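You operate a simulated robot arm through the tools that you are given. There is no shell and no other tool. Be economical: measure what you need, move in short steps, check, and stop when the job is done.

Carry out the task below with a simulated two-armed robot. There is one attempt and no reset: what you move stays moved.

Task
Fit black rings in the blue bench's socket pipes; update the green slider.
Fine: one ring each. The black rings are in the drawer with a green handle; shut it again. Blue and green rings stay in the tray. The slider counts the rack's pipes. Where these are worked on the way, their far stop is far enough and under half their travel is too little: drawer with a green handle.

It is judged by the outcome, as a careful person would: the job done as asked, and still so three seconds after it is handed in. It fails if anything else is knocked over, pushed out of place, dropped, spilled or broken.

Robot
Two 7-joint arms with two-finger parallel grippers on one trunk, on a base that drives. Base frame: it is fixed to the floor where the robot stands at the start and does not move with it; the origin is under the middle of the robot, x ahead of it, y to its left, z up; the surface under the hand at the start is at about z = 80. Readings come in cm, degrees, newtons and seconds.
The left shoulder is at the start at [5, 16.5, 119.6], the right one opposite. With the tool pointing down near the work surface each hand reaches from about 10 to 68 cm from the robot's upright axis, wherever it stands, measured 20 degrees to its own side. Places, roughly: blue cap (5x5x3 cm) [120, 30, 80]; drawer with a green handle [60, -20, 60]; green cap [125, 25, 75]; green slider [160, 80, 90]; notched wooden spacer (26x4x4 cm) [60, -30, 60]; purple cap [125, 25, 75]; red slider [170, 80, 20]; white pipe with a black band [175, 50, 50]; white pipe with a blue band [125, 0, 100]; white pipe with a green band [150, 25, 100]; white pipe with a purple band [125, 0, 100]. Payload 3.91 kg a hand.
Tool frame (each hand has its own): the origin (TCP) lies between the finger pads and is the grasp point; the fingertips stand 3 cm ahead of it; z points along the fingers, y is the line along which they close. Largest opening 11 cm; finger width 2, thickness 1; the body of the gripper, 4.8 by 11.2 cm, starts 5.5 cm behind the TCP.
Orientation is told as [roll, pitch, yaw] about the base's x, y, z axes, in that order, counted from this pose: with the fingers straight down and closing along the base's y, the tool's x points along the base's -x, its y along +y and its z along -z.

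Tools
- The arms move only by the tool apply_moves. It takes "left_commands", "right_commands" or both (then of equal length, played together; a hand with none holds still); each is text: rows parted by semicolons, each of 7 numbers parted by spaces: the opening in per cent of the stroke, from 0 (shut) to 100 (fully open), then the shift along the base's x, y, z in cm, then the turn, a rotation vector about the base's x, y, z in degrees. In form: jaw dx dy dz wx wy wz; .... A call has 1 to 20 rows; each row is the pose to reach, as a shift and turn from the pose commanded when the call began. Each row takes 0.2 s and may step no farther than 5 cm and 8.6 degrees from the row before; otherwise, or with a gripper value out of range, the whole call is refused. Where a pose cannot be reached the arm comes as near as it can. A force on the tool above 90 N (or 10 N above the force at the start of the call, whichever is more), or a blocked arm, ends the call early, and 0.2 s more pass. Each finger travels about 4.5 cm/s and halts on what it meets, pressing with about 43 N; the grip force reading is that of the motor and also rises with nothing between the fingers. The clock runs only during rows and for 0.2 s after the last one: add rows that repeat a pose to give the fingers time. The reply holds the time, the measured pose of the TCP, the force on the tool along the base axes, the opening and the grip force, in the units named above and with some noise, with the torque about the TCP (base axes, N m) and any sound that the robot's microphone picked up.
- Cameras (640 x 400 px; columns grow to the right, rows downward): "scene" is now at [11.7, 2.4, 137.76]; the picture's right is [0.26, -0.97, 0.00], its down [-0.44, -0.12, -0.89] and it looks along [0.86, 0.23, -0.45] (base axes); focal length 214 px, centre (320, 200). "left" rides on the left gripper at [7.2, -1.7, -10.3] in its tool frame; the picture's right is [0.23, 0.97, 0.00], its down [-0.76, 0.18, -0.62] and it looks along [-0.61, 0.14, 0.78] (tool axes); focal length 222 px, centre (320, 200). "right" rides on the right gripper at [7.2, 1.7, -10.3] in its tool frame; the picture's right is [-0.23, 0.97, 0.00], its down [-0.76, -0.18, -0.62] and it looks along [-0.61, -0.14, 0.78] (tool axes); focal length 222 px, centre (320, 200). There is no depth. A picture from a camera that has moved, and an enlarged one, comes with that camera's place and axes in the base frame and with its lens.
- grab_frame(camera): a new picture of that camera. It takes no simulated time.
- slide_trunk(by): slides the trunk up (or, below 0, down) by that many cm; the arms and the scene camera ride with it, the base frame stays. It gives what a move gives, with no picture.
- roll_base(legs): drives the robot by 1 to 6 legs, each [ahead, left, turn to the left] in cm, cm and degrees, along the robot's own axes; the way and the turn of a leg run together, so that a leg with both is an arc; at most 150 cm and 180 degrees a leg. The arms and the cameras ride along, it lands a little off, and it stops where it bumps. It gives what a move gives.
- pan_tilt(pan, tilt): turns the head with the scene camera to pan (to the left, within 80 degrees either way) and tilt (down, from -29 to 69), counted from straight ahead of the robot. It gives what a move gives.
- close_up(camera, box): a new picture of the part [left, top, right, bottom] of that camera's present view, enlarged. It takes no simulated time.
- hand_in(): hands the job in; it is judged then, once.

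Go step by step. Nothing tells you exact positions but the pictures and the camera data: compare them with the known pose of the tool, close in by small moves and look again before you grip or let go. The budget is 120 turns and 88 pictures, counting those below and the enlarged ones. Unless the task says otherwise, let go and move clear before handing in.

The tools are called after "Call:" as a command line: name --argument value ..., lists and objects as JSON in quotes. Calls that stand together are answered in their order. apply_moves: Moves the arms, as the interface text tells. Its arguments: {"type":"object","properties":{"left_commands":{"type":"string"},"right_commands":{"type":"string"}},"required":[]} The other tools are called the same way: slide_trunk (by) slides the trunk up or down; roll_base (legs) drives the base; pan_tilt (pan, tilt) turns the head that bears the scene camera; grab_frame (camera) takes a picture; close_up (camera, box) takes an enlarged picture of a part of a camera's view; hand_in () hands the job in.

At the start:

```text
clock: 0.0
left_eef_pos: [38.77, 25.4, 138.11]
left_ee_rot: [0.0, 0.0, -0.1]
left_contact_force: [0.0, -0.3, -0.6]
left_ft_torque: [-0.01, -0.01, 0.01]
left_grip_width: 11.02
left_finger_force: 0.0
right_eef_pos: [47.34, -8.52, 138.24]
right_ee_rot: [0.0, 0.1, 0.0]
right_contact_force: [0.3, -0.2, -0.8]
right_ft_torque: [-0.01, 0.01, 0.0]
right_grip_width: 11.02
right_finger_force: 0.0
trunk travel left (down, up): [-41.6, 8.7]
robot x, y, heading: [-0.27, 0.29, 0.1]
head pan, tilt: [15.1, 27.1]
```

scene: 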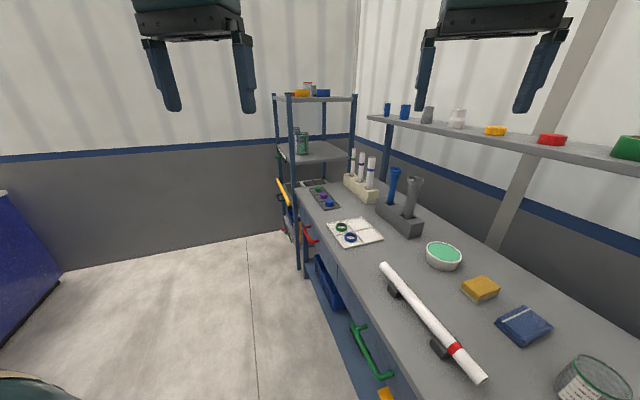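
right: 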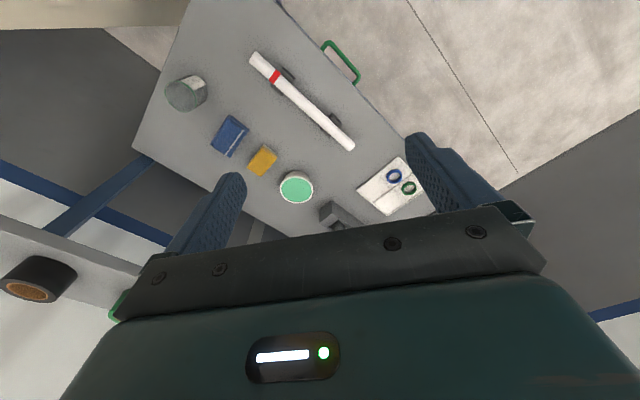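
left: 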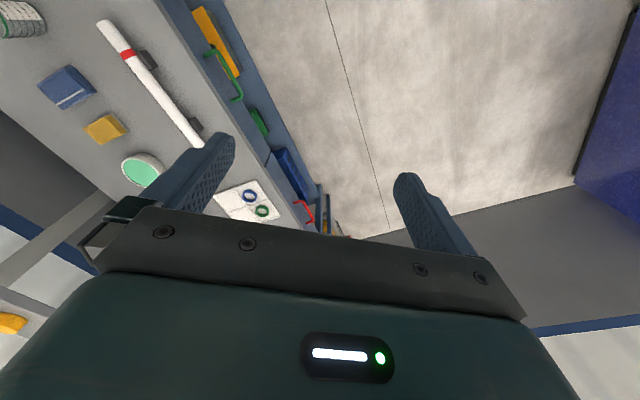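

I see a bench to the front-right with a tray, pipes and a rack, and drawers with a green handle on its front. I'll take closer views first.

Call:
close_up --camera "scene" --box '[260, 70, 460, 270]'

Call:
close_up --camera "scene" --box '[280, 220, 480, 400]'

Call:
pan_tilt --pan -20 --tilt 45

Call:
grab_frame --camera "scene"

```text
2.00 times, centred on (360, 170) of scene
camera zoom: at [11.7, 2.4, 137.76], right [0.26, -0.97, 0.0], down [-0.44, -0.12, -0.89], along [0.86, 0.23, -0.45], focal length 429 px, centre (240, 260)
```

zoom: 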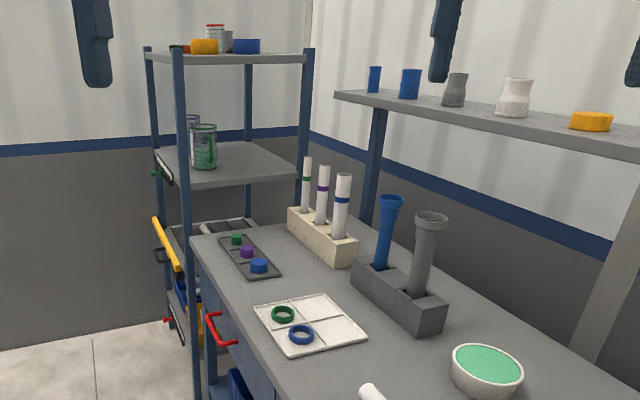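

```text
2.22 times, centred on (380, 310) of scene
camera zoom: at [11.7, 2.4, 137.76], right [0.26, -0.97, 0.0], down [-0.44, -0.12, -0.89], along [0.86, 0.23, -0.45], focal length 477 px, centre (187, -44)
```

zoom: 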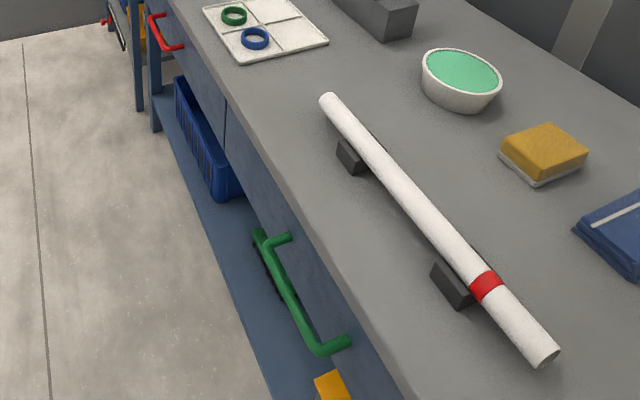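

```text
clock: 1.0
left_eef_pos: [38.63, 25.31, 138.27]
left_ee_rot: [0.0, 0.0, 0.1]
left_contact_force: [0.2, 0.6, 0.1]
left_ft_torque: [0.03, -0.02, 0.02]
left_grip_width: 10.97
left_finger_force: 0.1
right_eef_pos: [47.23, -8.57, 138.19]
right_ee_rot: [0.0, 0.1, 0.0]
right_contact_force: [0.4, 0.9, 0.8]
right_ft_torque: [0.02, 0.02, -0.02]
right_grip_width: 10.98
right_finger_force: 0.0
trunk travel left (down, up): [-41.6, 8.7]
robot x, y, heading: [-0.26, 0.02, -0.1]
head pan, tilt: [-20.0, 45.0]
```

```text
82 pictures are left
camera scene: at [10.5, -2.76, 135.04], right [-0.34, -0.94, 0.0], down [-0.66, 0.24, -0.71], along [0.66, -0.24, -0.71], focal length 214 px, centre (320, 200)
```

scene: 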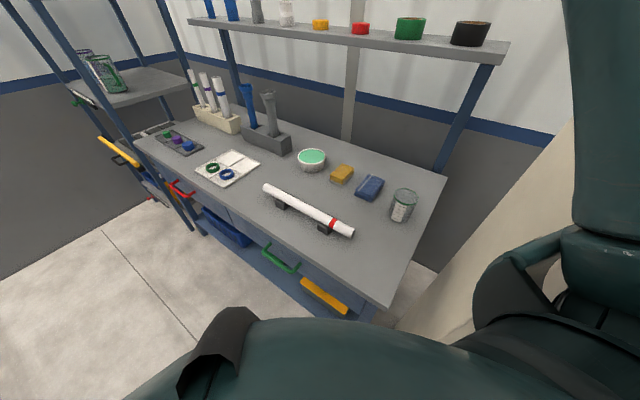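

The bench has a grey holder with two flared (socket) pipes, and the shelf rack at the far end carries sliders. I'll look around the room for other benches and at the rack.

Call:
pan_tilt --pan 75 --tilt 25

Call:
grab_frame --camera "scene"

Call:
pan_tilt --pan 27 --tilt 25

Call:
close_up --camera "scene" --box '[280, 80, 440, 280]'

```text
clock: 2.7
left_eef_pos: [38.65, 25.3, 138.18]
left_ee_rot: [0.0, -0.1, -0.1]
left_contact_force: [0.2, 0.8, 0.2]
left_ft_torque: [0.0, 0.02, 0.0]
left_grip_width: 11.02
left_finger_force: 0.1
right_eef_pos: [47.3, -8.61, 138.24]
right_ee_rot: [0.0, -0.1, -0.1]
right_contact_force: [-0.2, 0.4, 0.3]
right_ft_torque: [0.0, 0.03, 0.03]
right_grip_width: 11.0
right_finger_force: 0.0
trunk travel left (down, up): [-41.6, 8.7]
robot x, y, heading: [0.02, 0.15, -0.1]
head pan, tilt: [75.0, 25.0]
```

```text
81 pictures are left
camera scene: at [5.25, 8.91, 138.09], right [0.97, -0.26, 0.0], down [-0.11, -0.41, -0.91], along [0.24, 0.88, -0.42], focal length 214 px, centre (320, 200)
```

scene: 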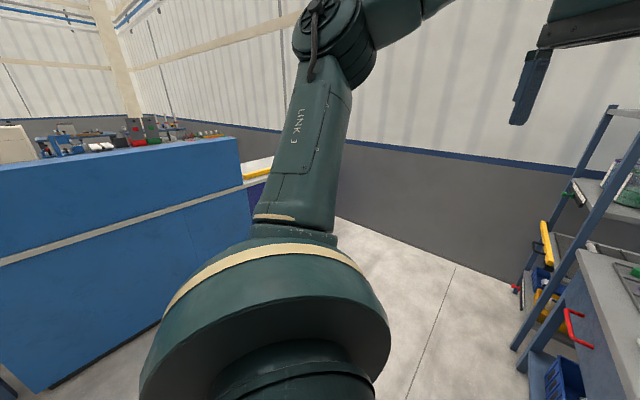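

```text
clock: 3.9
left_eef_pos: [38.71, 25.34, 137.99]
left_ee_rot: [0.0, 0.0, 0.0]
left_contact_force: [0.4, 0.2, -0.3]
left_ft_torque: [-0.02, 0.04, 0.01]
left_grip_width: 10.97
left_finger_force: 0.0
right_eef_pos: [47.26, -8.71, 138.22]
right_ee_rot: [0.1, 0.0, 0.0]
right_contact_force: [0.3, 0.2, -0.1]
right_ft_torque: [0.0, 0.0, 0.01]
right_grip_width: 10.99
right_finger_force: 0.0
trunk travel left (down, up): [-41.6, 8.7]
robot x, y, heading: [-0.14, 0.05, 0.3]
head pan, tilt: [27.0, 25.0]
```

```text
2.00 times, centred on (360, 180) of scene
camera zoom: at [11.07, 4.2, 138.1], right [0.45, -0.89, 0.0], down [-0.38, -0.19, -0.91], along [0.81, 0.41, -0.42], focal length 429 px, centre (240, 240)
```

zoom: 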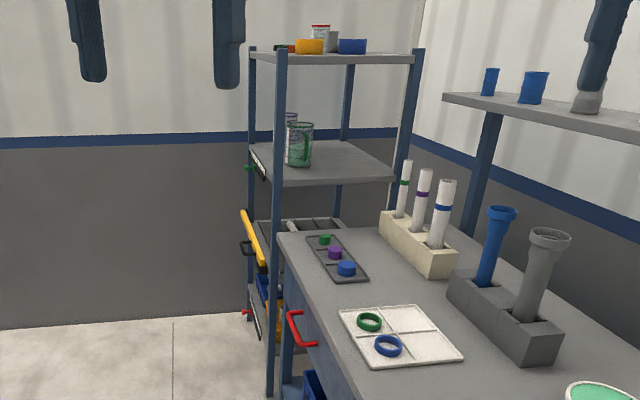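

The bench front runs along about 32° from x, with its front facing my left. I'll drive to stand in front of the green-handled drawer, facing the bench.

Call:
roll_base --legs '[[0, 60, 0], [28, 0, 0], [0, 0, -57]]'

Call:
pan_tilt --pan 0 --tilt 45

Call:
grab_frame --camera "scene"

```text
clock: 13.7
left_eef_pos: [70.6, 41.25, 138.11]
left_ee_rot: [0.0, 0.0, -57.2]
left_contact_force: [-0.2, 0.3, 1.1]
left_ft_torque: [0.0, -0.01, 0.0]
left_grip_width: 10.98
left_finger_force: 0.0
right_eef_pos: [46.86, 15.55, 138.15]
right_ee_rot: [0.0, 0.0, -57.1]
right_contact_force: [0.7, -0.5, 0.4]
right_ft_torque: [0.0, 0.01, 0.0]
right_grip_width: 11.01
right_finger_force: 0.1
trunk travel left (down, up): [-41.6, 8.7]
robot x, y, heading: [28.88, 59.75, -57.1]
head pan, tilt: [27.0, 25.0]
```

```text
clock: 14.6
left_eef_pos: [70.63, 41.2, 138.16]
left_ee_rot: [0.0, -0.1, -57.2]
left_contact_force: [-1.3, -0.8, 0.7]
left_ft_torque: [0.0, 0.01, -0.04]
left_grip_width: 10.98
left_finger_force: 0.0
right_eef_pos: [46.85, 15.55, 138.3]
right_ee_rot: [0.0, 0.0, -57.1]
right_contact_force: [-1.0, 0.6, -0.5]
right_ft_torque: [0.05, 0.05, 0.01]
right_grip_width: 11.01
right_finger_force: 0.0
trunk travel left (down, up): [-41.6, 8.7]
robot x, y, heading: [28.38, 59.95, -57.1]
head pan, tilt: [0.0, 45.0]
```

```text
79 pictures are left
camera scene: at [34.38, 50.61, 135.04], right [-0.84, -0.54, 0.0], down [-0.38, 0.59, -0.71], along [0.38, -0.59, -0.71], focal length 214 px, centre (320, 200)
```

scene: 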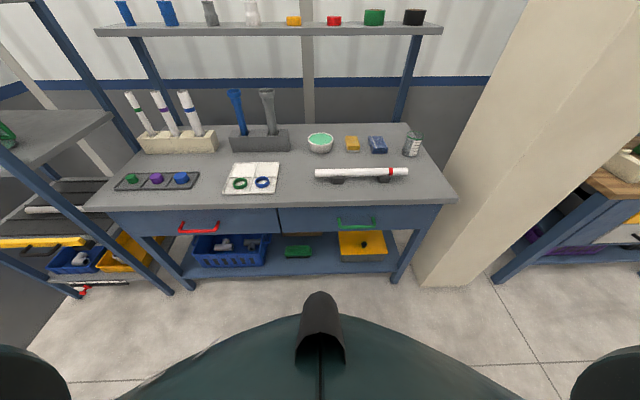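

I face the grey-topped, blue-framed bench, with a second, wooden-topped bench to the right. I'll check the second bench and the rack.

Call:
pan_tilt --pan -55 --tilt 30

Call:
grab_frame --camera "scene"

Call:
pan_tilt --pan 45 --tilt 35

Call:
grab_frame --camera "scene"

```text
clock: 15.9
left_eef_pos: [70.69, 41.15, 138.09]
left_ee_rot: [0.1, 0.0, -57.1]
left_contact_force: [-0.8, -0.7, 0.1]
left_ft_torque: [0.01, 0.03, 0.02]
left_grip_width: 10.99
left_finger_force: 0.0
right_eef_pos: [46.89, 15.5, 138.26]
right_ee_rot: [0.0, 0.0, -57.1]
right_contact_force: [0.2, 0.4, 0.6]
right_ft_torque: [-0.01, -0.02, -0.03]
right_grip_width: 11.02
right_finger_force: 0.0
trunk travel left (down, up): [-41.6, 8.7]
robot x, y, heading: [28.26, 59.99, -57.0]
head pan, tilt: [-55.0, 30.0]
```

```text
78 pictures are left
camera scene: at [26.56, 49.06, 137.3], right [-0.93, 0.38, 0.0], down [0.19, 0.46, -0.87], along [-0.33, -0.8, -0.5], focal length 214 px, centre (320, 200)
```

scene: 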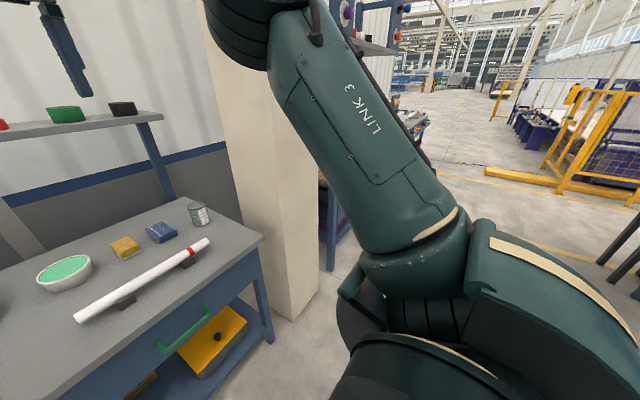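

```text
clock: 17.6
left_eef_pos: [70.57, 41.2, 138.08]
left_ee_rot: [0.0, 0.0, -57.0]
left_contact_force: [-0.4, 0.5, 0.2]
left_ft_torque: [-0.03, -0.01, -0.03]
left_grip_width: 10.97
left_finger_force: 0.1
right_eef_pos: [46.83, 15.43, 138.12]
right_ee_rot: [0.0, 0.0, -57.0]
right_contact_force: [-0.4, 0.1, 0.5]
right_ft_torque: [-0.02, 0.01, 0.01]
right_grip_width: 10.99
right_finger_force: 0.1
trunk travel left (down, up): [-41.6, 8.7]
robot x, y, heading: [28.31, 59.9, -57.1]
head pan, tilt: [45.0, 35.0]
```

```text
77 pictures are left
camera scene: at [38.57, 55.58, 136.52], right [-0.21, -0.98, 0.0], down [-0.56, 0.12, -0.82], along [0.8, -0.17, -0.57], focal length 214 px, centre (320, 200)
```

scene: 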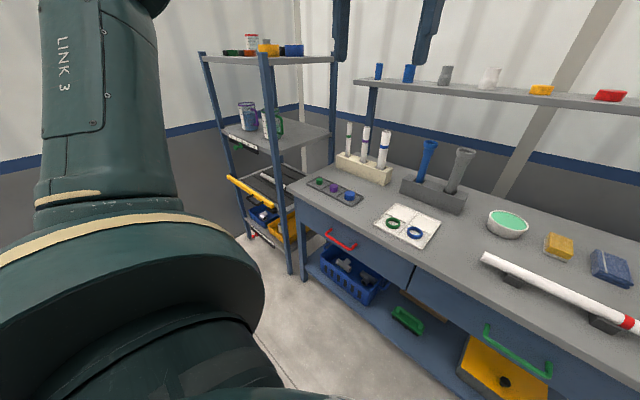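

The near bench matches. Now I'll zoom on the rack's pipes and sliders, and the socket holder and drawer.

Call:
close_up --camera "scene" --box '[215, 120, 325, 260]'

Call:
close_up --camera "scene" --box '[360, 120, 500, 260]'

```text
2.86 times, centred on (270, 190) of scene
camera zoom: at [38.57, 55.58, 136.52], right [-0.21, -0.98, 0.0], down [-0.56, 0.12, -0.82], along [0.8, -0.17, -0.57], focal length 613 px, centre (463, 229)
```

zoom: 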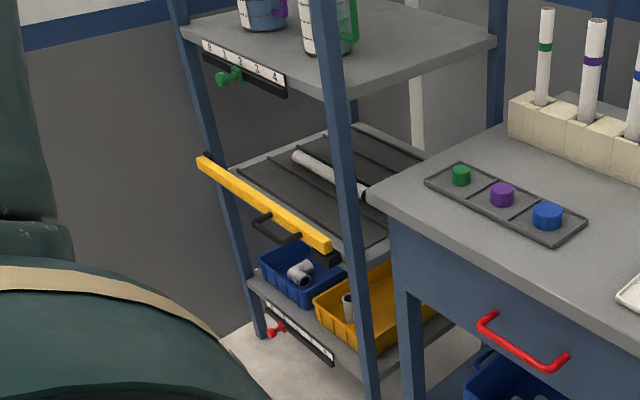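

```text
2.86 times, centred on (430, 190) of scene
camera zoom: at [38.57, 55.58, 136.52], right [-0.21, -0.98, 0.0], down [-0.56, 0.12, -0.82], along [0.8, -0.17, -0.57], focal length 613 px, centre (6, 229)
```

zoom: 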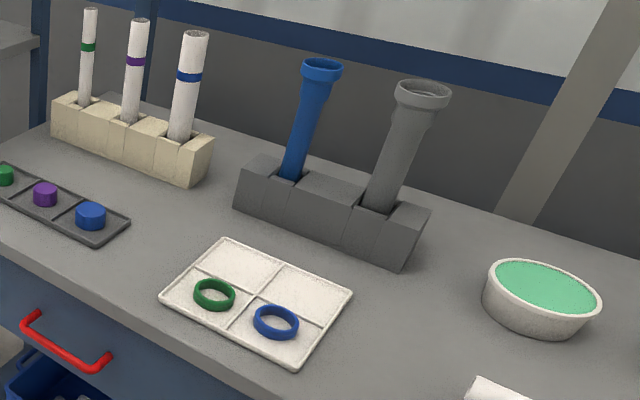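

The drawer handle is about at (50, 1, 72). I'll lower the trunk and pre-position the right hand, pointing horizontally at the handle with its jaws vertical.

Call:
slide_trunk --by -25

Call:
apply_moves --right_commands "60 -0.3 0 -3 -1.4 -6.4 -4.6; 60 -0.6 0 -6 -2.8 -12.8 -9.2; 60 -0.9 0 -9 -4.2 -19.2 -13.8; 60 -1.2 0 -12 -5.6 -25.6 -18.4; 60 -1.5 0 -15 -7 -32 -23; 60 -1.8 0 -17 -8.4 -38.4 -27.6; 60 -2.1 0 -19 -9.8 -44.8 -32.2; 60 -2.4 0 -21 -11.2 -51.2 -36.8; 60 -2.7 0 -23 -12.5 -57.5 -41.5; 60 -3 0 -25 -13.9 -63.9 -46.1; 60 -3.1 0 -27 -15.2 -70.2 -50.7; 60 -3.1 0 -29 -16.6 -76.6 -55.3; 60 -3.1 0 -31 -17.9 -82.9 -59.9; 60 -3.1 0 -33 -19.2 -89.3 -64.5; 60 -3.1 0 -36 -20.4 -95.8 -69.3; 60 -3.1 0 -40 -20.4 -95.8 -69.3; 60 -3.1 -1 -41 -20.4 -95.8 -69.3; 60 -3.1 -1 -41 -20.4 -95.8 -69.3"

Call:
pan_tilt --pan -10 --tilt 40

Call:
grab_frame --camera "scene"

Call:
grab_frame --camera "right"

```text
clock: 20.2
left_eef_pos: [70.73, 41.22, 113.13]
left_ee_rot: [0.1, 0.0, -57.1]
left_contact_force: [-1.1, 0.0, 0.0]
left_ft_torque: [0.06, 0.05, -0.02]
left_grip_width: 10.99
left_finger_force: 0.1
right_eef_pos: [46.99, 15.48, 113.19]
right_ee_rot: [0.0, 0.1, -57.1]
right_contact_force: [0.0, 0.8, -0.6]
right_ft_torque: [-0.02, -0.03, 0.04]
right_grip_width: 11.0
right_finger_force: 0.1
trunk travel left (down, up): [-16.6, 33.7]
robot x, y, heading: [28.67, 59.97, -57.1]
head pan, tilt: [45.0, 35.0]
```

```text
clock: 24.0
left_eef_pos: [70.7, 41.11, 113.07]
left_ee_rot: [0.1, 0.0, -57.1]
left_contact_force: [0.0, 0.0, 0.3]
left_ft_torque: [-0.03, -0.01, -0.01]
left_grip_width: 10.98
left_finger_force: 0.1
right_eef_pos: [47.63, 19.51, 76.57]
right_ee_rot: [90.0, 0.1, -147.3]
right_contact_force: [0.5, 0.4, 0.4]
right_ft_torque: [-0.02, 0.0, -0.02]
right_grip_width: 6.6
right_finger_force: 0.2
right hand out of reach, approached as far as the arm can: row 12, 13, 14, 15, 16, 17, 18
trunk travel left (down, up): [-16.6, 33.7]
robot x, y, heading: [28.52, 59.65, -57.2]
head pan, tilt: [45.0, 35.0]
```

```text
clock: 25.2
left_eef_pos: [70.58, 41.16, 113.08]
left_ee_rot: [0.0, 0.0, -57.1]
left_contact_force: [-0.1, -0.4, -0.2]
left_ft_torque: [0.0, -0.02, 0.0]
left_grip_width: 10.98
left_finger_force: 0.1
right_eef_pos: [47.55, 19.44, 76.52]
right_ee_rot: [89.8, 0.1, -147.4]
right_contact_force: [-0.2, -0.4, 0.3]
right_ft_torque: [0.04, -0.05, 0.01]
right_grip_width: 6.59
right_finger_force: 0.0
trunk travel left (down, up): [-16.6, 33.7]
robot x, y, heading: [28.32, 59.7, -56.9]
head pan, tilt: [-10.0, 40.0]
```

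```text
74 pictures are left
camera scene: at [33.27, 49.61, 110.76], right [-0.92, -0.39, 0.0], down [-0.25, 0.59, -0.77], along [0.3, -0.71, -0.64], focal length 214 px, centre (320, 200)
```

scene: 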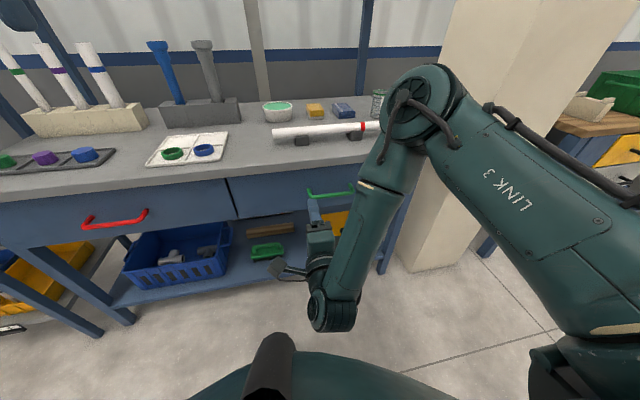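

```text
73 pictures are left
camera right: at [48.12, 32.05, 78.26], right [-0.19, -0.13, 0.97], down [-0.98, 0.11, -0.18], along [-0.09, -0.99, -0.14], focal length 222 px, centre (320, 200)
```

right: 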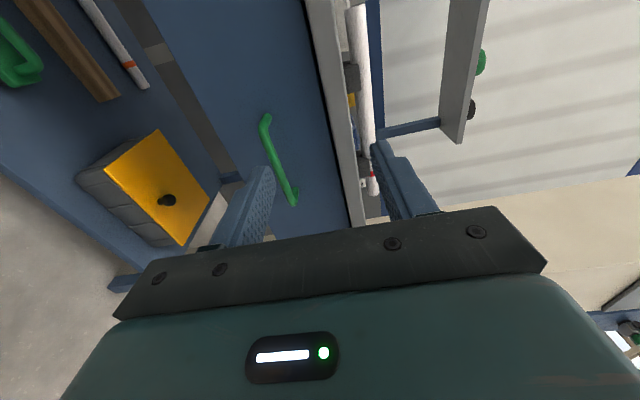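

The hand is too close to the body for this pose. I'll back the base 12 cm and lower the trunk a bit, then align; the handle now triangulates to about (51.6, -1.8, 68.4).

Call:
roll_base --legs '[[-12, 0, 0]]'

Call:
slide_trunk --by -8

Call:
grab_frame --camera "right"

```text
clock: 26.5
left_eef_pos: [64.09, 51.54, 113.06]
left_ee_rot: [0.0, 0.0, -57.0]
left_contact_force: [-0.5, -0.4, -0.2]
left_ft_torque: [-0.03, 0.01, 0.01]
left_grip_width: 11.02
left_finger_force: 0.1
right_eef_pos: [41.04, 29.66, 76.57]
right_ee_rot: [89.9, 0.0, -147.1]
right_contact_force: [-0.1, 0.1, 0.2]
right_ft_torque: [0.0, 0.01, 0.0]
right_grip_width: 6.6
right_finger_force: 0.1
trunk travel left (down, up): [-16.6, 33.7]
robot x, y, heading: [21.74, 69.77, -57.1]
head pan, tilt: [-10.0, 40.0]
```

```text
clock: 27.7
left_eef_pos: [64.1, 51.51, 105.11]
left_ee_rot: [0.0, -0.1, -56.9]
left_contact_force: [-1.1, 0.9, -0.4]
left_ft_torque: [0.0, -0.03, -0.01]
left_grip_width: 11.02
left_finger_force: 0.2
right_eef_pos: [41.15, 29.6, 68.59]
right_ee_rot: [89.8, 0.1, -147.0]
right_contact_force: [0.1, -0.4, 0.1]
right_ft_torque: [-0.02, 0.06, -0.01]
right_grip_width: 6.59
right_finger_force: 0.0
trunk travel left (down, up): [-8.6, 41.7]
robot x, y, heading: [21.93, 69.76, -56.8]
head pan, tilt: [-10.0, 40.0]
```

```text
72 pictures are left
camera right: at [41.61, 42.26, 70.27], right [-0.19, -0.13, 0.97], down [-0.98, 0.11, -0.18], along [-0.08, -0.99, -0.14], focal length 222 px, centre (320, 200)
```

right: 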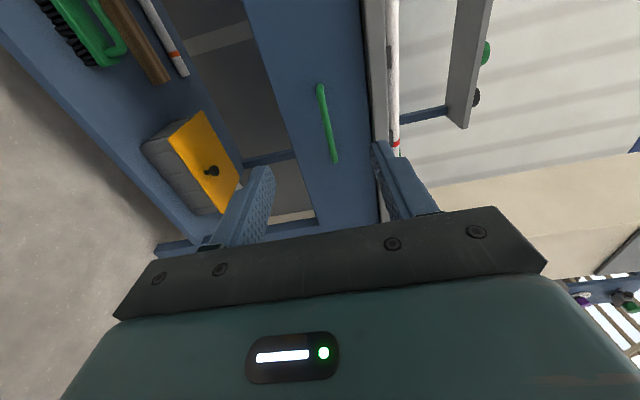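

The handle is directly ahead about 32 cm, and 8 cm to the right. I'll make a first approach move and check the readings.

Call:
apply_moves --right_commands "60 0.3 -3.4 0 0 0 0; 60 0.6 -6.8 0 0 0 0; 60 1 -10.2 0 0 0 0; 60 1.3 -13.6 0 0 0 0; 60 1.6 -16.8 0 0 0 0; 60 1.6 -16.8 0 0 0 0"

Call:
grab_frame --camera "right"

```text
clock: 29.1
left_eef_pos: [64.09, 51.46, 105.16]
left_ee_rot: [0.0, 0.0, -57.0]
left_contact_force: [-0.3, -0.1, 0.2]
left_ft_torque: [0.02, -0.03, -0.01]
left_grip_width: 10.99
left_finger_force: 0.0
right_eef_pos: [47.74, 21.01, 73.07]
right_ee_rot: [89.7, 0.1, -147.3]
right_contact_force: [0.0, 0.3, 0.4]
right_ft_torque: [-0.01, -0.01, 0.02]
right_grip_width: 6.61
right_finger_force: 0.0
right hand out of reach, approached as far as the arm can: row 1, 2, 3, 4, 5, 6
trunk travel left (down, up): [-8.6, 41.7]
robot x, y, heading: [21.74, 70.17, -57.0]
head pan, tilt: [-10.0, 40.0]
```

```text
71 pictures are left
camera right: at [48.22, 33.53, 74.82], right [-0.19, -0.13, 0.97], down [-0.98, 0.11, -0.18], along [-0.09, -0.99, -0.15], focal length 222 px, centre (320, 200)
```

right: 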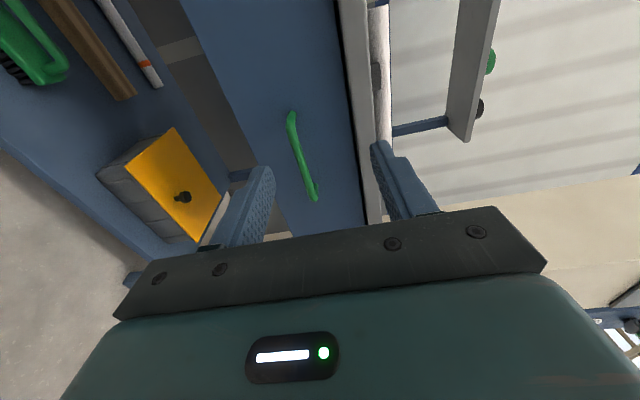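

The jaw roll chosen seems to hit a joint limit. I'll roll the hand the other way about its pointing axis (90° first) and see where it goes.

Call:
apply_moves --right_commands "60 0 0 0 -4.5 6.9 0; 60 0 0 0 -9 13.8 0; 60 0 0 0 -13.4 20.6 0; 60 0 0 0 -17.8 27.5 0; 60 0 0 0 -22.3 34.4 0; 60 0 0 0 -26.7 41.2 0; 60 0 0 0 -31.2 48.1 0; 60 0 0 0 -35.6 54.9 0; 60 0 0 0 -40 61.7 0; 60 0 0 0 -44.5 68.6 0; 60 0 0 0 -49 75.5 0; 60 0 0 0 -49 75.5 0"

```text
clock: 31.7
left_eef_pos: [64.14, 51.46, 105.15]
left_ee_rot: [-0.1, 0.0, -57.0]
left_contact_force: [0.7, -1.3, 0.3]
left_ft_torque: [-0.02, -0.01, -0.01]
left_grip_width: 11.01
left_finger_force: 0.1
right_eef_pos: [47.97, 20.62, 72.91]
right_ee_rot: [3.5, -90.0, -61.0]
right_contact_force: [-0.2, 0.9, 1.0]
right_ft_torque: [0.02, -0.01, 0.02]
right_grip_width: 6.6
right_finger_force: 0.1
right hand out of reach, approached as far as the arm can: row 8, 9, 10, 11, 12
trunk travel left (down, up): [-8.6, 41.7]
robot x, y, heading: [21.87, 70.06, -57.0]
head pan, tilt: [-10.0, 40.0]
```

Call:
apply_moves --right_commands "60 0 0 0 -4.5 6.9 0; 60 0 0 0 -9 13.8 0; 60 0 0 0 -13.4 20.6 0; 60 0 0 0 -17.8 27.5 0; 60 0 0 0 -22.3 34.4 0; 60 0 0 0 -26.7 41.2 0; 60 0 0 0 -31.2 48.1 0; 60 0 0 0 -35.6 54.9 0; 60 0 0 0 -40 61.7 0; 60 0 0 0 -44.5 68.6 0; 60 0 0 0 -49 75.5 0; 60 0 0 0 -49 75.5 0"

Call:
grab_frame --camera "scene"

```text
clock: 34.3
left_eef_pos: [64.12, 51.44, 105.09]
left_ee_rot: [0.0, 0.0, -57.0]
left_contact_force: [0.1, 0.2, -0.8]
left_ft_torque: [0.02, 0.01, 0.02]
left_grip_width: 11.02
left_finger_force: 0.1
right_eef_pos: [48.16, 20.83, 73.14]
right_ee_rot: [-90.0, 0.0, 32.9]
right_contact_force: [-0.1, -0.6, -0.5]
right_ft_torque: [-0.04, -0.01, 0.0]
right_grip_width: 6.62
right_finger_force: 0.1
trunk travel left (down, up): [-8.6, 41.7]
robot x, y, heading: [21.99, 70.18, -57.1]
head pan, tilt: [-10.0, 40.0]
```

```text
70 pictures are left
camera scene: at [26.71, 59.78, 102.76], right [-0.92, -0.39, 0.0], down [-0.25, 0.59, -0.77], along [0.3, -0.71, -0.64], focal length 214 px, centre (320, 200)
```

scene: 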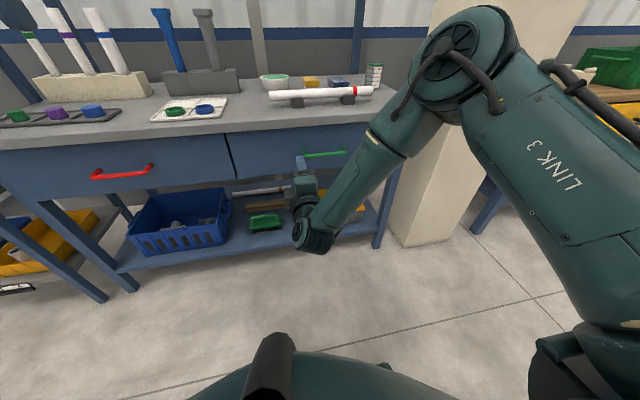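

Now the pose is reachable. I'll move to a pre-grasp about 8 cm off the handle.

Call:
apply_moves --right_commands "60 -0.1 -4 -1.2 0 0 0; 60 -0.2 -8 -2.3 0 0 0; 60 -0.4 -12 -3.5 0 0 0; 60 -0.5 -15.8 -4.6 0 0 0; 60 -0.5 -15.8 -4.6 0 0 0"

Call:
grab_frame --camera "right"

Call:
close_up --camera "scene" --box '[240, 100, 400, 220]'

```text
clock: 35.5
left_eef_pos: [64.2, 51.4, 105.15]
left_ee_rot: [0.0, -0.1, -57.1]
left_contact_force: [1.0, -0.5, -0.5]
left_ft_torque: [0.0, -0.03, -0.01]
left_grip_width: 11.02
left_finger_force: 0.1
right_eef_pos: [54.1, 8.94, 73.53]
right_ee_rot: [-87.8, 0.0, 29.9]
right_contact_force: [0.1, 0.0, 0.2]
right_ft_torque: [-0.01, 0.0, -0.03]
right_grip_width: 6.58
right_finger_force: 0.0
right hand out of reach, approached as far as the arm can: row 1, 2, 3, 4, 5
trunk travel left (down, up): [-8.6, 41.7]
robot x, y, heading: [21.61, 69.79, -57.0]
head pan, tilt: [-10.0, 40.0]
```

```text
69 pictures are left
camera right: at [42.68, 14.23, 72.23], right [0.18, 0.15, -0.97], down [0.35, 0.91, 0.2], along [0.92, -0.38, 0.11], focal length 222 px, centre (320, 200)
```

right: 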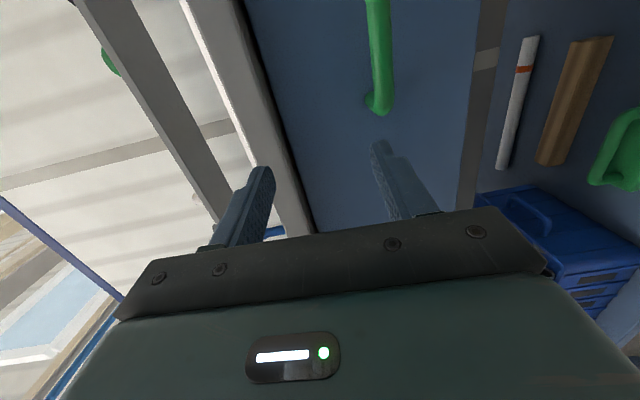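

```text
3.33 times, centred on (320, 160) of scene
camera zoom: at [26.71, 59.77, 102.76], right [-0.92, -0.39, 0.0], down [-0.25, 0.59, -0.77], along [0.3, -0.7, -0.64], focal length 715 px, centre (320, 333)
```

zoom: 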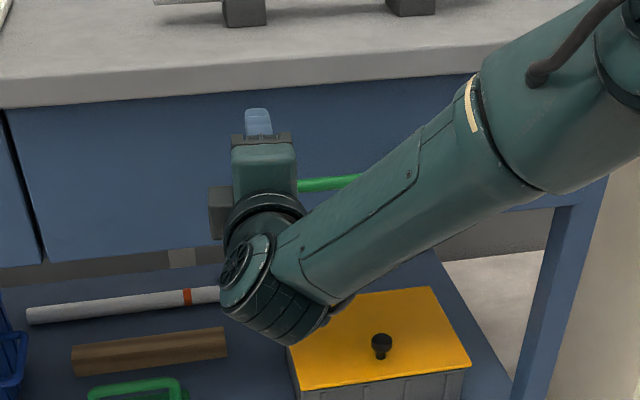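

The arm won't go farther right or down in this posture, so I'll use the trunk and base for the rest: down 5 cm and right 6 cm.

Call:
slide_trunk --by -5

Call:
roll_base --legs '[[0, -6, 0]]'

Call:
grab_frame --camera "right"

Call:
close_up --camera "scene" --box '[240, 80, 400, 200]'

```text
clock: 36.4
left_eef_pos: [64.19, 51.53, 100.15]
left_ee_rot: [0.0, 0.0, -57.0]
left_contact_force: [0.5, -0.6, -0.5]
left_ft_torque: [0.01, 0.06, 0.0]
left_grip_width: 11.01
left_finger_force: 0.1
right_eef_pos: [54.08, 8.7, 68.51]
right_ee_rot: [-87.8, 0.0, 30.0]
right_contact_force: [-0.9, -0.3, 0.0]
right_ft_torque: [0.0, -0.01, 0.05]
right_grip_width: 6.59
right_finger_force: 0.1
trunk travel left (down, up): [-3.6, 46.7]
robot x, y, heading: [21.61, 70.23, -57.1]
head pan, tilt: [-10.0, 40.0]
```

```text
clock: 37.6
left_eef_pos: [59.13, 48.16, 100.16]
left_ee_rot: [0.0, 0.0, -57.1]
left_contact_force: [-0.2, 0.0, -0.4]
left_ft_torque: [0.03, 0.01, 0.01]
left_grip_width: 11.01
left_finger_force: 0.2
right_eef_pos: [49.07, 5.65, 68.47]
right_ee_rot: [-87.7, 0.0, 29.9]
right_contact_force: [-0.8, 0.7, 0.6]
right_ft_torque: [0.0, 0.0, 0.0]
right_grip_width: 6.61
right_finger_force: 0.2
trunk travel left (down, up): [-3.6, 46.7]
robot x, y, heading: [16.85, 66.71, -56.9]
head pan, tilt: [-10.0, 40.0]
```

```text
67 pictures are left
camera right: at [37.62, 11.0, 67.23], right [0.18, 0.15, -0.97], down [0.35, 0.91, 0.2], along [0.92, -0.38, 0.11], focal length 222 px, centre (320, 200)
```

right: 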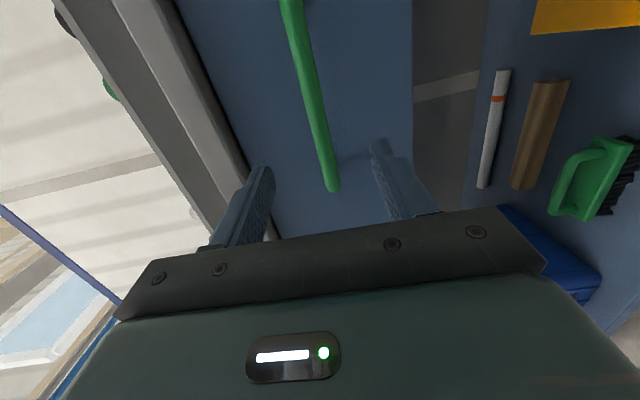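

```text
3.33 times, centred on (320, 140) of scene
camera zoom: at [21.68, 56.51, 97.76], right [-0.92, -0.39, 0.0], down [-0.25, 0.59, -0.77], along [0.3, -0.71, -0.64], focal length 715 px, centre (320, 400)
```

zoom: 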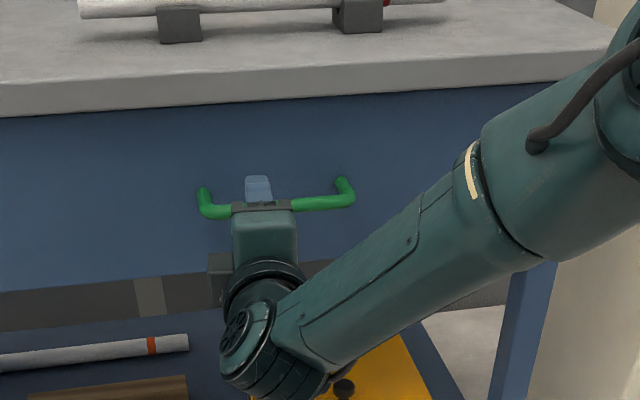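

Aligned laterally and in height. I'll drive forward 6 cm.

Call:
roll_base --legs '[[6, 0, 0]]'

Call:
grab_frame --camera "right"

Call:
close_up --camera "scene" --box '[240, 80, 400, 200]'

```text
clock: 38.6
left_eef_pos: [62.38, 43.04, 100.12]
left_ee_rot: [0.0, 0.0, -57.0]
left_contact_force: [0.1, 0.3, 0.0]
left_ft_torque: [0.01, -0.01, -0.01]
left_grip_width: 11.01
left_finger_force: 0.0
right_eef_pos: [52.32, 0.55, 68.39]
right_ee_rot: [-87.6, 0.0, 29.9]
right_contact_force: [0.5, 0.4, -0.6]
right_ft_torque: [0.04, 0.01, 0.01]
right_grip_width: 6.6
right_finger_force: 0.1
trunk travel left (down, up): [-3.6, 46.7]
robot x, y, heading: [20.5, 61.64, -57.2]
head pan, tilt: [-10.0, 40.0]
```

```text
65 pictures are left
camera right: at [40.86, 5.91, 67.24], right [0.18, 0.15, -0.97], down [0.35, 0.91, 0.2], along [0.92, -0.38, 0.11], focal length 222 px, centre (320, 200)
```

right: 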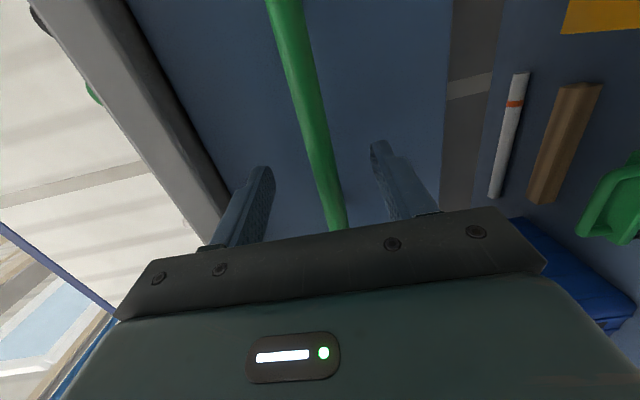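

```text
3.33 times, centred on (320, 140) of scene
camera zoom: at [24.95, 51.44, 97.76], right [-0.92, -0.39, 0.0], down [-0.25, 0.59, -0.77], along [0.3, -0.71, -0.64], focal length 715 px, centre (320, 400)
```

zoom: 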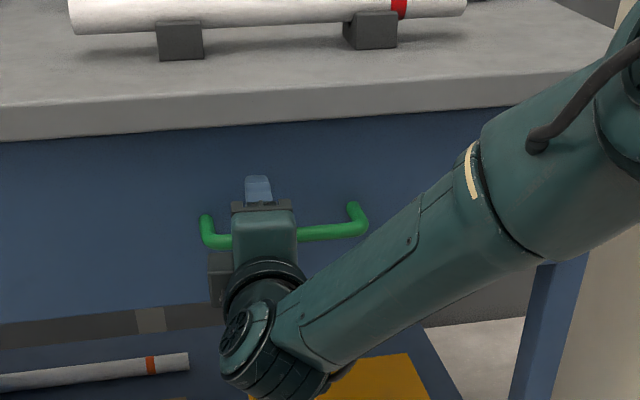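

The bar passes between the fingers. I'll close the jaws.

Call:
apply_moves --right_commands "40 0 0 0 0 0 0; 10 0 0 0 0 0 0; 0 0 0 0 0 0 0; 0 0 0 0 0 0 0; 0 0 0 0 0 0 0; 0 0 0 0 0 0 0; 0 0 0 0 0 0 0"

Call:
grab_frame --camera "right"

```text
clock: 40.2
left_eef_pos: [62.42, 42.85, 100.04]
left_ee_rot: [0.0, 0.1, -57.0]
left_contact_force: [0.0, -0.2, 0.2]
left_ft_torque: [0.03, 0.01, -0.01]
left_grip_width: 10.98
left_finger_force: 0.0
right_eef_pos: [52.28, 0.48, 67.94]
right_ee_rot: [-87.2, 0.0, 29.9]
right_contact_force: [-4.1, 2.7, -21.7]
right_ft_torque: [-0.02, 0.35, 0.09]
right_grip_width: 1.37
right_finger_force: 45.0
trunk travel left (down, up): [-3.6, 46.7]
robot x, y, heading: [20.09, 61.52, -57.1]
head pan, tilt: [-10.0, 40.0]
```

```text
63 pictures are left
camera right: at [40.84, 5.93, 66.85], right [0.17, 0.15, -0.97], down [0.35, 0.91, 0.21], along [0.92, -0.38, 0.1], focal length 222 px, centre (320, 200)
```

right: 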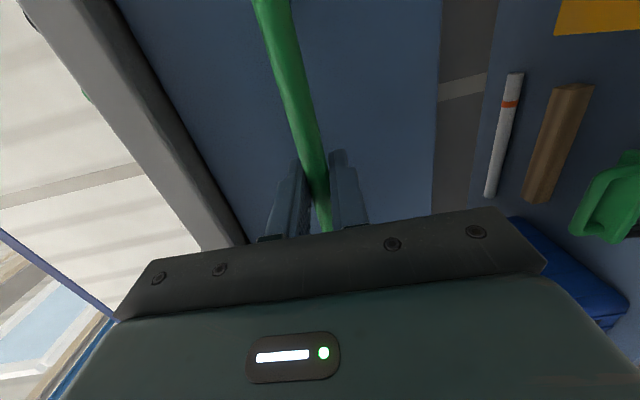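

The bar is gripped (1.37 cm). I'll pull by driving back.

Call:
roll_base --legs '[[-10, 0, 0]]'

Call:
roll_base --legs '[[-10, 0, 0]]'

Call:
grab_frame --camera "scene"

```text
clock: 41.3
left_eef_pos: [56.93, 51.11, 99.96]
left_ee_rot: [0.1, 0.2, -56.9]
left_contact_force: [0.3, 0.1, 0.0]
left_ft_torque: [-0.01, -0.04, 0.02]
left_grip_width: 11.02
left_finger_force: 0.0
right_eef_pos: [46.79, 8.49, 68.06]
right_ee_rot: [-87.3, 0.0, 29.6]
right_contact_force: [-18.0, -11.0, -22.0]
right_ft_torque: [-0.07, 0.28, 0.71]
right_grip_width: 1.39
right_finger_force: 44.6
trunk travel left (down, up): [-3.6, 46.7]
robot x, y, heading: [14.7, 70.08, -56.8]
head pan, tilt: [-10.0, 40.0]
```

```text
clock: 42.5
left_eef_pos: [51.48, 59.54, 100.09]
left_ee_rot: [0.1, 0.1, -56.9]
left_contact_force: [1.0, -0.3, 0.8]
left_ft_torque: [0.02, 0.02, 0.0]
left_grip_width: 10.99
left_finger_force: 0.0
right_eef_pos: [41.04, 16.84, 68.06]
right_ee_rot: [-87.3, 0.1, 29.2]
right_contact_force: [-13.4, -7.4, -11.0]
right_ft_torque: [-0.12, 0.3, 0.5]
right_grip_width: 1.39
right_finger_force: 45.1
trunk travel left (down, up): [-3.6, 46.7]
robot x, y, heading: [9.26, 78.24, -57.4]
head pan, tilt: [-10.0, 40.0]
```

```text
62 pictures are left
camera scene: at [14.09, 67.98, 97.74], right [-0.92, -0.39, 0.0], down [-0.25, 0.59, -0.77], along [0.3, -0.7, -0.64], focal length 214 px, centre (320, 200)
```

scene: 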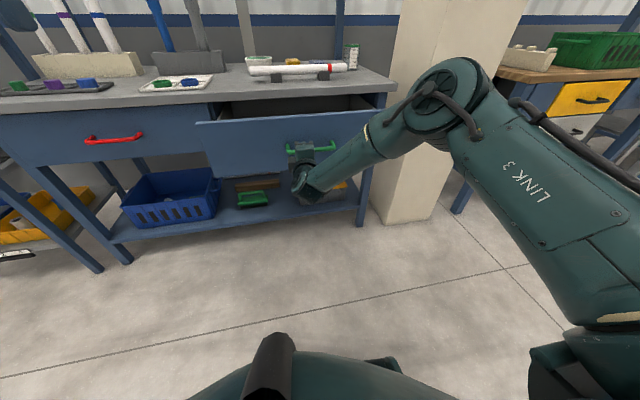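

The drawer is open about 20 cm. I'll try a bit further towards its stop.

Call:
roll_base --legs '[[-6, 0, 0]]'

Call:
slide_trunk --by 0.3

```text
clock: 43.4
left_eef_pos: [48.2, 64.53, 100.18]
left_ee_rot: [0.1, 0.0, -57.0]
left_contact_force: [0.2, -0.2, -0.3]
left_ft_torque: [0.02, -0.02, 0.03]
left_grip_width: 11.01
left_finger_force: 0.1
right_eef_pos: [37.5, 21.8, 67.99]
right_ee_rot: [-87.3, 0.1, 28.9]
right_contact_force: [-9.7, -6.1, -4.6]
right_ft_torque: [-0.14, 0.24, 0.69]
right_grip_width: 1.39
right_finger_force: 44.7
trunk travel left (down, up): [-3.6, 46.7]
robot x, y, heading: [6.16, 83.54, -57.2]
head pan, tilt: [-10.0, 40.0]
```

```text
clock: 43.9
left_eef_pos: [48.13, 64.69, 100.45]
left_ee_rot: [0.1, 0.2, -57.1]
left_contact_force: [-0.2, 0.2, 0.3]
left_ft_torque: [0.01, 0.0, 0.02]
left_grip_width: 11.01
left_finger_force: 0.0
right_eef_pos: [37.49, 21.78, 68.05]
right_ee_rot: [-86.9, 0.3, 29.0]
right_contact_force: [-0.7, 0.7, -10.6]
right_ft_torque: [0.02, 0.25, -0.38]
right_grip_width: 1.36
right_finger_force: 45.4
trunk travel left (down, up): [-3.9, 46.4]
robot x, y, heading: [5.89, 83.47, -57.1]
head pan, tilt: [-10.0, 40.0]
```

Drawer open 26 cm; that's enough. I'll release and back away, then raise the trunk to look inside.

Call:
apply_moves --right_commands "20 0 0 0 0 0 0; 40 0 0 0 0 0 0; 50 0 0 0 0 0 0; 50 0 0 0 0 0 0; 50 0 0 0 0 0 0; 50 0 0 0 0 0 0"

Call:
roll_base --legs '[[-10, 0, 0]]'

Call:
slide_trunk --by 46

Call:
pan_tilt --pan -10 --tilt 40

Call:
grab_frame --camera "scene"

```text
clock: 45.3
left_eef_pos: [48.11, 64.64, 100.39]
left_ee_rot: [-0.1, 0.0, -57.1]
left_contact_force: [0.0, -0.5, -0.5]
left_ft_torque: [0.02, 0.02, 0.01]
left_grip_width: 11.02
left_finger_force: 0.1
right_eef_pos: [37.45, 21.9, 68.33]
right_ee_rot: [-87.3, 0.1, 29.1]
right_contact_force: [0.0, 0.1, -1.6]
right_ft_torque: [0.0, 0.04, -0.02]
right_grip_width: 5.51
right_finger_force: 0.0
trunk travel left (down, up): [-3.9, 46.4]
robot x, y, heading: [5.77, 83.42, -57.0]
head pan, tilt: [-10.0, 40.0]
```

```text
clock: 46.5
left_eef_pos: [42.88, 72.88, 100.27]
left_ee_rot: [0.0, 0.0, -57.2]
left_contact_force: [0.6, 0.1, 0.1]
left_ft_torque: [0.01, -0.03, 0.01]
left_grip_width: 10.99
left_finger_force: 0.0
right_eef_pos: [32.27, 30.05, 68.53]
right_ee_rot: [-87.3, 0.1, 28.9]
right_contact_force: [0.6, 0.6, -0.2]
right_ft_torque: [-0.01, -0.05, 0.01]
right_grip_width: 5.5
right_finger_force: 0.1
trunk travel left (down, up): [-3.9, 46.4]
robot x, y, heading: [0.53, 91.79, -56.9]
head pan, tilt: [-10.0, 40.0]
```

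```text
refused: 46 is not a number from -40 to 40
```

```text
clock: 47.1
left_eef_pos: [42.9, 72.92, 100.35]
left_ee_rot: [0.1, 0.0, -57.1]
left_contact_force: [0.6, 0.3, -0.8]
left_ft_torque: [0.03, 0.03, -0.01]
left_grip_width: 10.99
left_finger_force: 0.0
right_eef_pos: [32.22, 30.04, 68.31]
right_ee_rot: [-87.3, 0.2, 28.9]
right_contact_force: [-0.3, -1.1, -0.8]
right_ft_torque: [0.01, -0.05, 0.01]
right_grip_width: 5.52
right_finger_force: 0.0
trunk travel left (down, up): [-3.9, 46.4]
robot x, y, heading: [0.43, 91.45, -57.1]
head pan, tilt: [-10.0, 40.0]
```

```text
61 pictures are left
camera scene: at [5.46, 81.4, 98.06], right [-0.92, -0.39, 0.0], down [-0.25, 0.59, -0.77], along [0.3, -0.71, -0.64], focal length 214 px, centre (320, 200)
```

scene: 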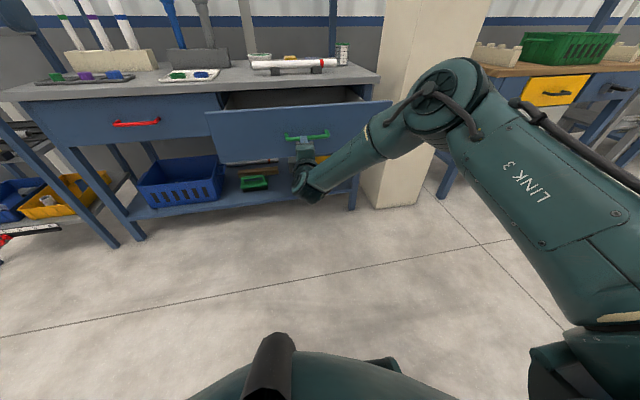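

Call:
slide_trunk --by 38

Call:
apply_moves --right_commands "60 0 0 0 6.84 -1.46 -4.95; 60 0 0 0 13.7 -2.9 -9.9; 60 0 0 0 20.5 -4.4 -14.9; 60 0 0 0 27.4 -5.8 -19.8; 60 0 0 0 34.2 -7.3 -24.8; 60 0 0 0 41 -8.7 -29.7; 60 0 0 0 47.9 -10.2 -34.7; 60 0 0 0 54.7 -11.7 -39.6; 60 0 0 0 61.6 -13.1 -44.6; 60 0 0 0 68.4 -14.6 -49.5; 60 0 0 0 75.3 -16 -54.5; 60 0 0 0 82.1 -17.5 -59.4; 60 0 0 0 89 -19 -64.4; 60 0 0 0 95.8 -20.4 -69.3; 60 0 0 0 95.8 -20.4 -69.3"

Call:
grab_frame --camera "right"

Call:
grab_frame --camera "scene"

```text
clock: 50.8
left_eef_pos: [42.87, 72.98, 138.29]
left_ee_rot: [0.0, 0.0, -57.1]
left_contact_force: [-0.1, 0.8, -0.4]
left_ft_torque: [0.03, 0.01, 0.0]
left_grip_width: 10.98
left_finger_force: 0.0
right_eef_pos: [32.1, 30.07, 106.3]
right_ee_rot: [-87.3, 0.0, 29.0]
right_contact_force: [0.5, 0.1, 0.8]
right_ft_torque: [0.01, 0.01, -0.01]
right_grip_width: 5.52
right_finger_force: 0.1
trunk travel left (down, up): [-41.9, 8.4]
robot x, y, heading: [1.01, 91.57, -56.9]
head pan, tilt: [-10.0, 40.0]
```

```text
refused: row 7 steps farther than a row can; nothing moved
```

```text
60 pictures are left
camera right: at [20.85, 35.64, 105.18], right [0.17, 0.15, -0.97], down [0.37, 0.91, 0.2], along [0.91, -0.4, 0.1], focal length 222 px, centre (320, 200)
```

right: 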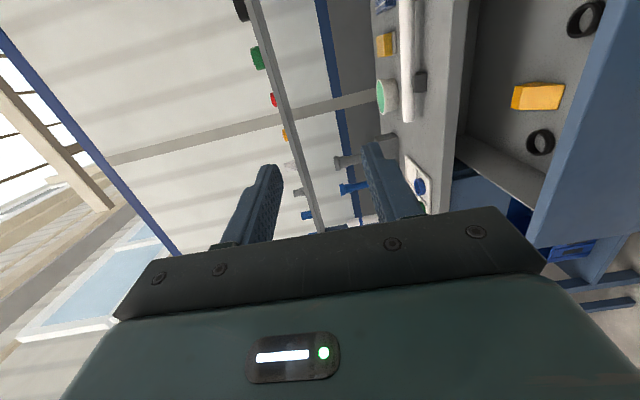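

```text
59 pictures are left
camera scene: at [5.47, 81.4, 136.06], right [-0.92, -0.39, 0.0], down [-0.25, 0.59, -0.77], along [0.3, -0.71, -0.64], focal length 214 px, centre (320, 200)
```

scene: 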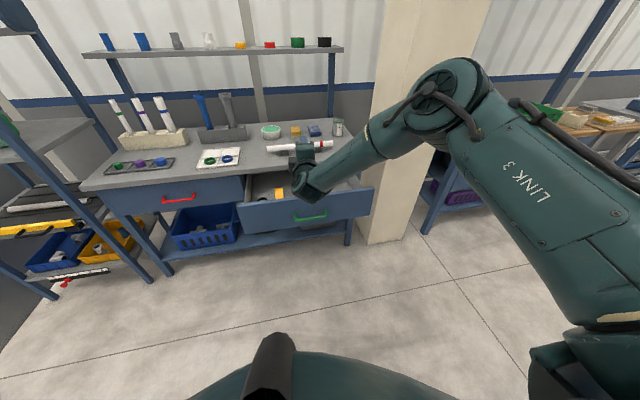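

Two black rings (one larger, one smaller) and a yellow block lie in the drawer. I'll swing the right hand to point down.

Call:
apply_moves --right_commands "60 0 0 0 6.4 -1.4 -4.6; 60 0 0 0 12.8 -2.7 -9.2; 60 0 0 0 19.2 -4.1 -13.9; 60 0 0 0 25.5 -5.4 -18.5; 60 0 0 0 31.9 -6.8 -23.1; 60 0 0 0 38.3 -8.2 -27.7; 60 0 0 0 44.7 -9.5 -32.3; 60 0 0 0 51.1 -10.9 -37; 60 0 0 0 57.5 -12.2 -41.6; 60 0 0 0 63.9 -13.6 -46.2; 60 0 0 0 70.3 -15 -50.8; 60 0 0 0 76.6 -16.3 -55.4; 60 0 0 0 83 -17.7 -60.1; 60 0 0 0 89.4 -19 -64.7; 60 0 0 0 95.8 -20.4 -69.3; 60 0 0 0 95.8 -20.4 -69.3"

Call:
grab_frame --camera "right"

```text
clock: 54.1
left_eef_pos: [42.94, 73.11, 138.28]
left_ee_rot: [-0.1, 0.1, -57.1]
left_contact_force: [1.1, 1.5, -0.4]
left_ft_torque: [-0.02, 0.03, -0.03]
left_grip_width: 11.01
left_finger_force: 0.1
right_eef_pos: [27.45, 34.02, 106.8]
right_ee_rot: [2.7, 4.0, -56.9]
right_contact_force: [0.5, 0.4, -0.7]
right_ft_torque: [-0.02, 0.04, -0.03]
right_grip_width: 6.6
right_finger_force: 0.0
right hand out of reach, approached as far as the arm can: row 11, 12, 13, 14, 15, 16
trunk travel left (down, up): [-41.9, 8.4]
robot x, y, heading: [0.75, 91.89, -57.0]
head pan, tilt: [-10.0, 40.0]
```

```text
58 pictures are left
camera right: at [24.95, 40.11, 117.65], right [0.94, 0.34, 0.03], down [0.27, -0.78, 0.56], along [0.21, -0.52, -0.83], focal length 222 px, centre (320, 200)
```

right: 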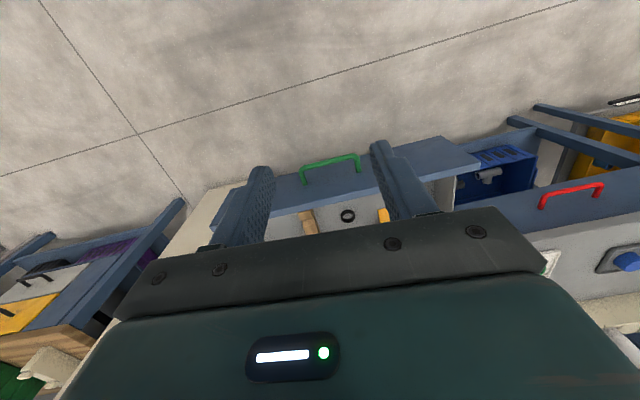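

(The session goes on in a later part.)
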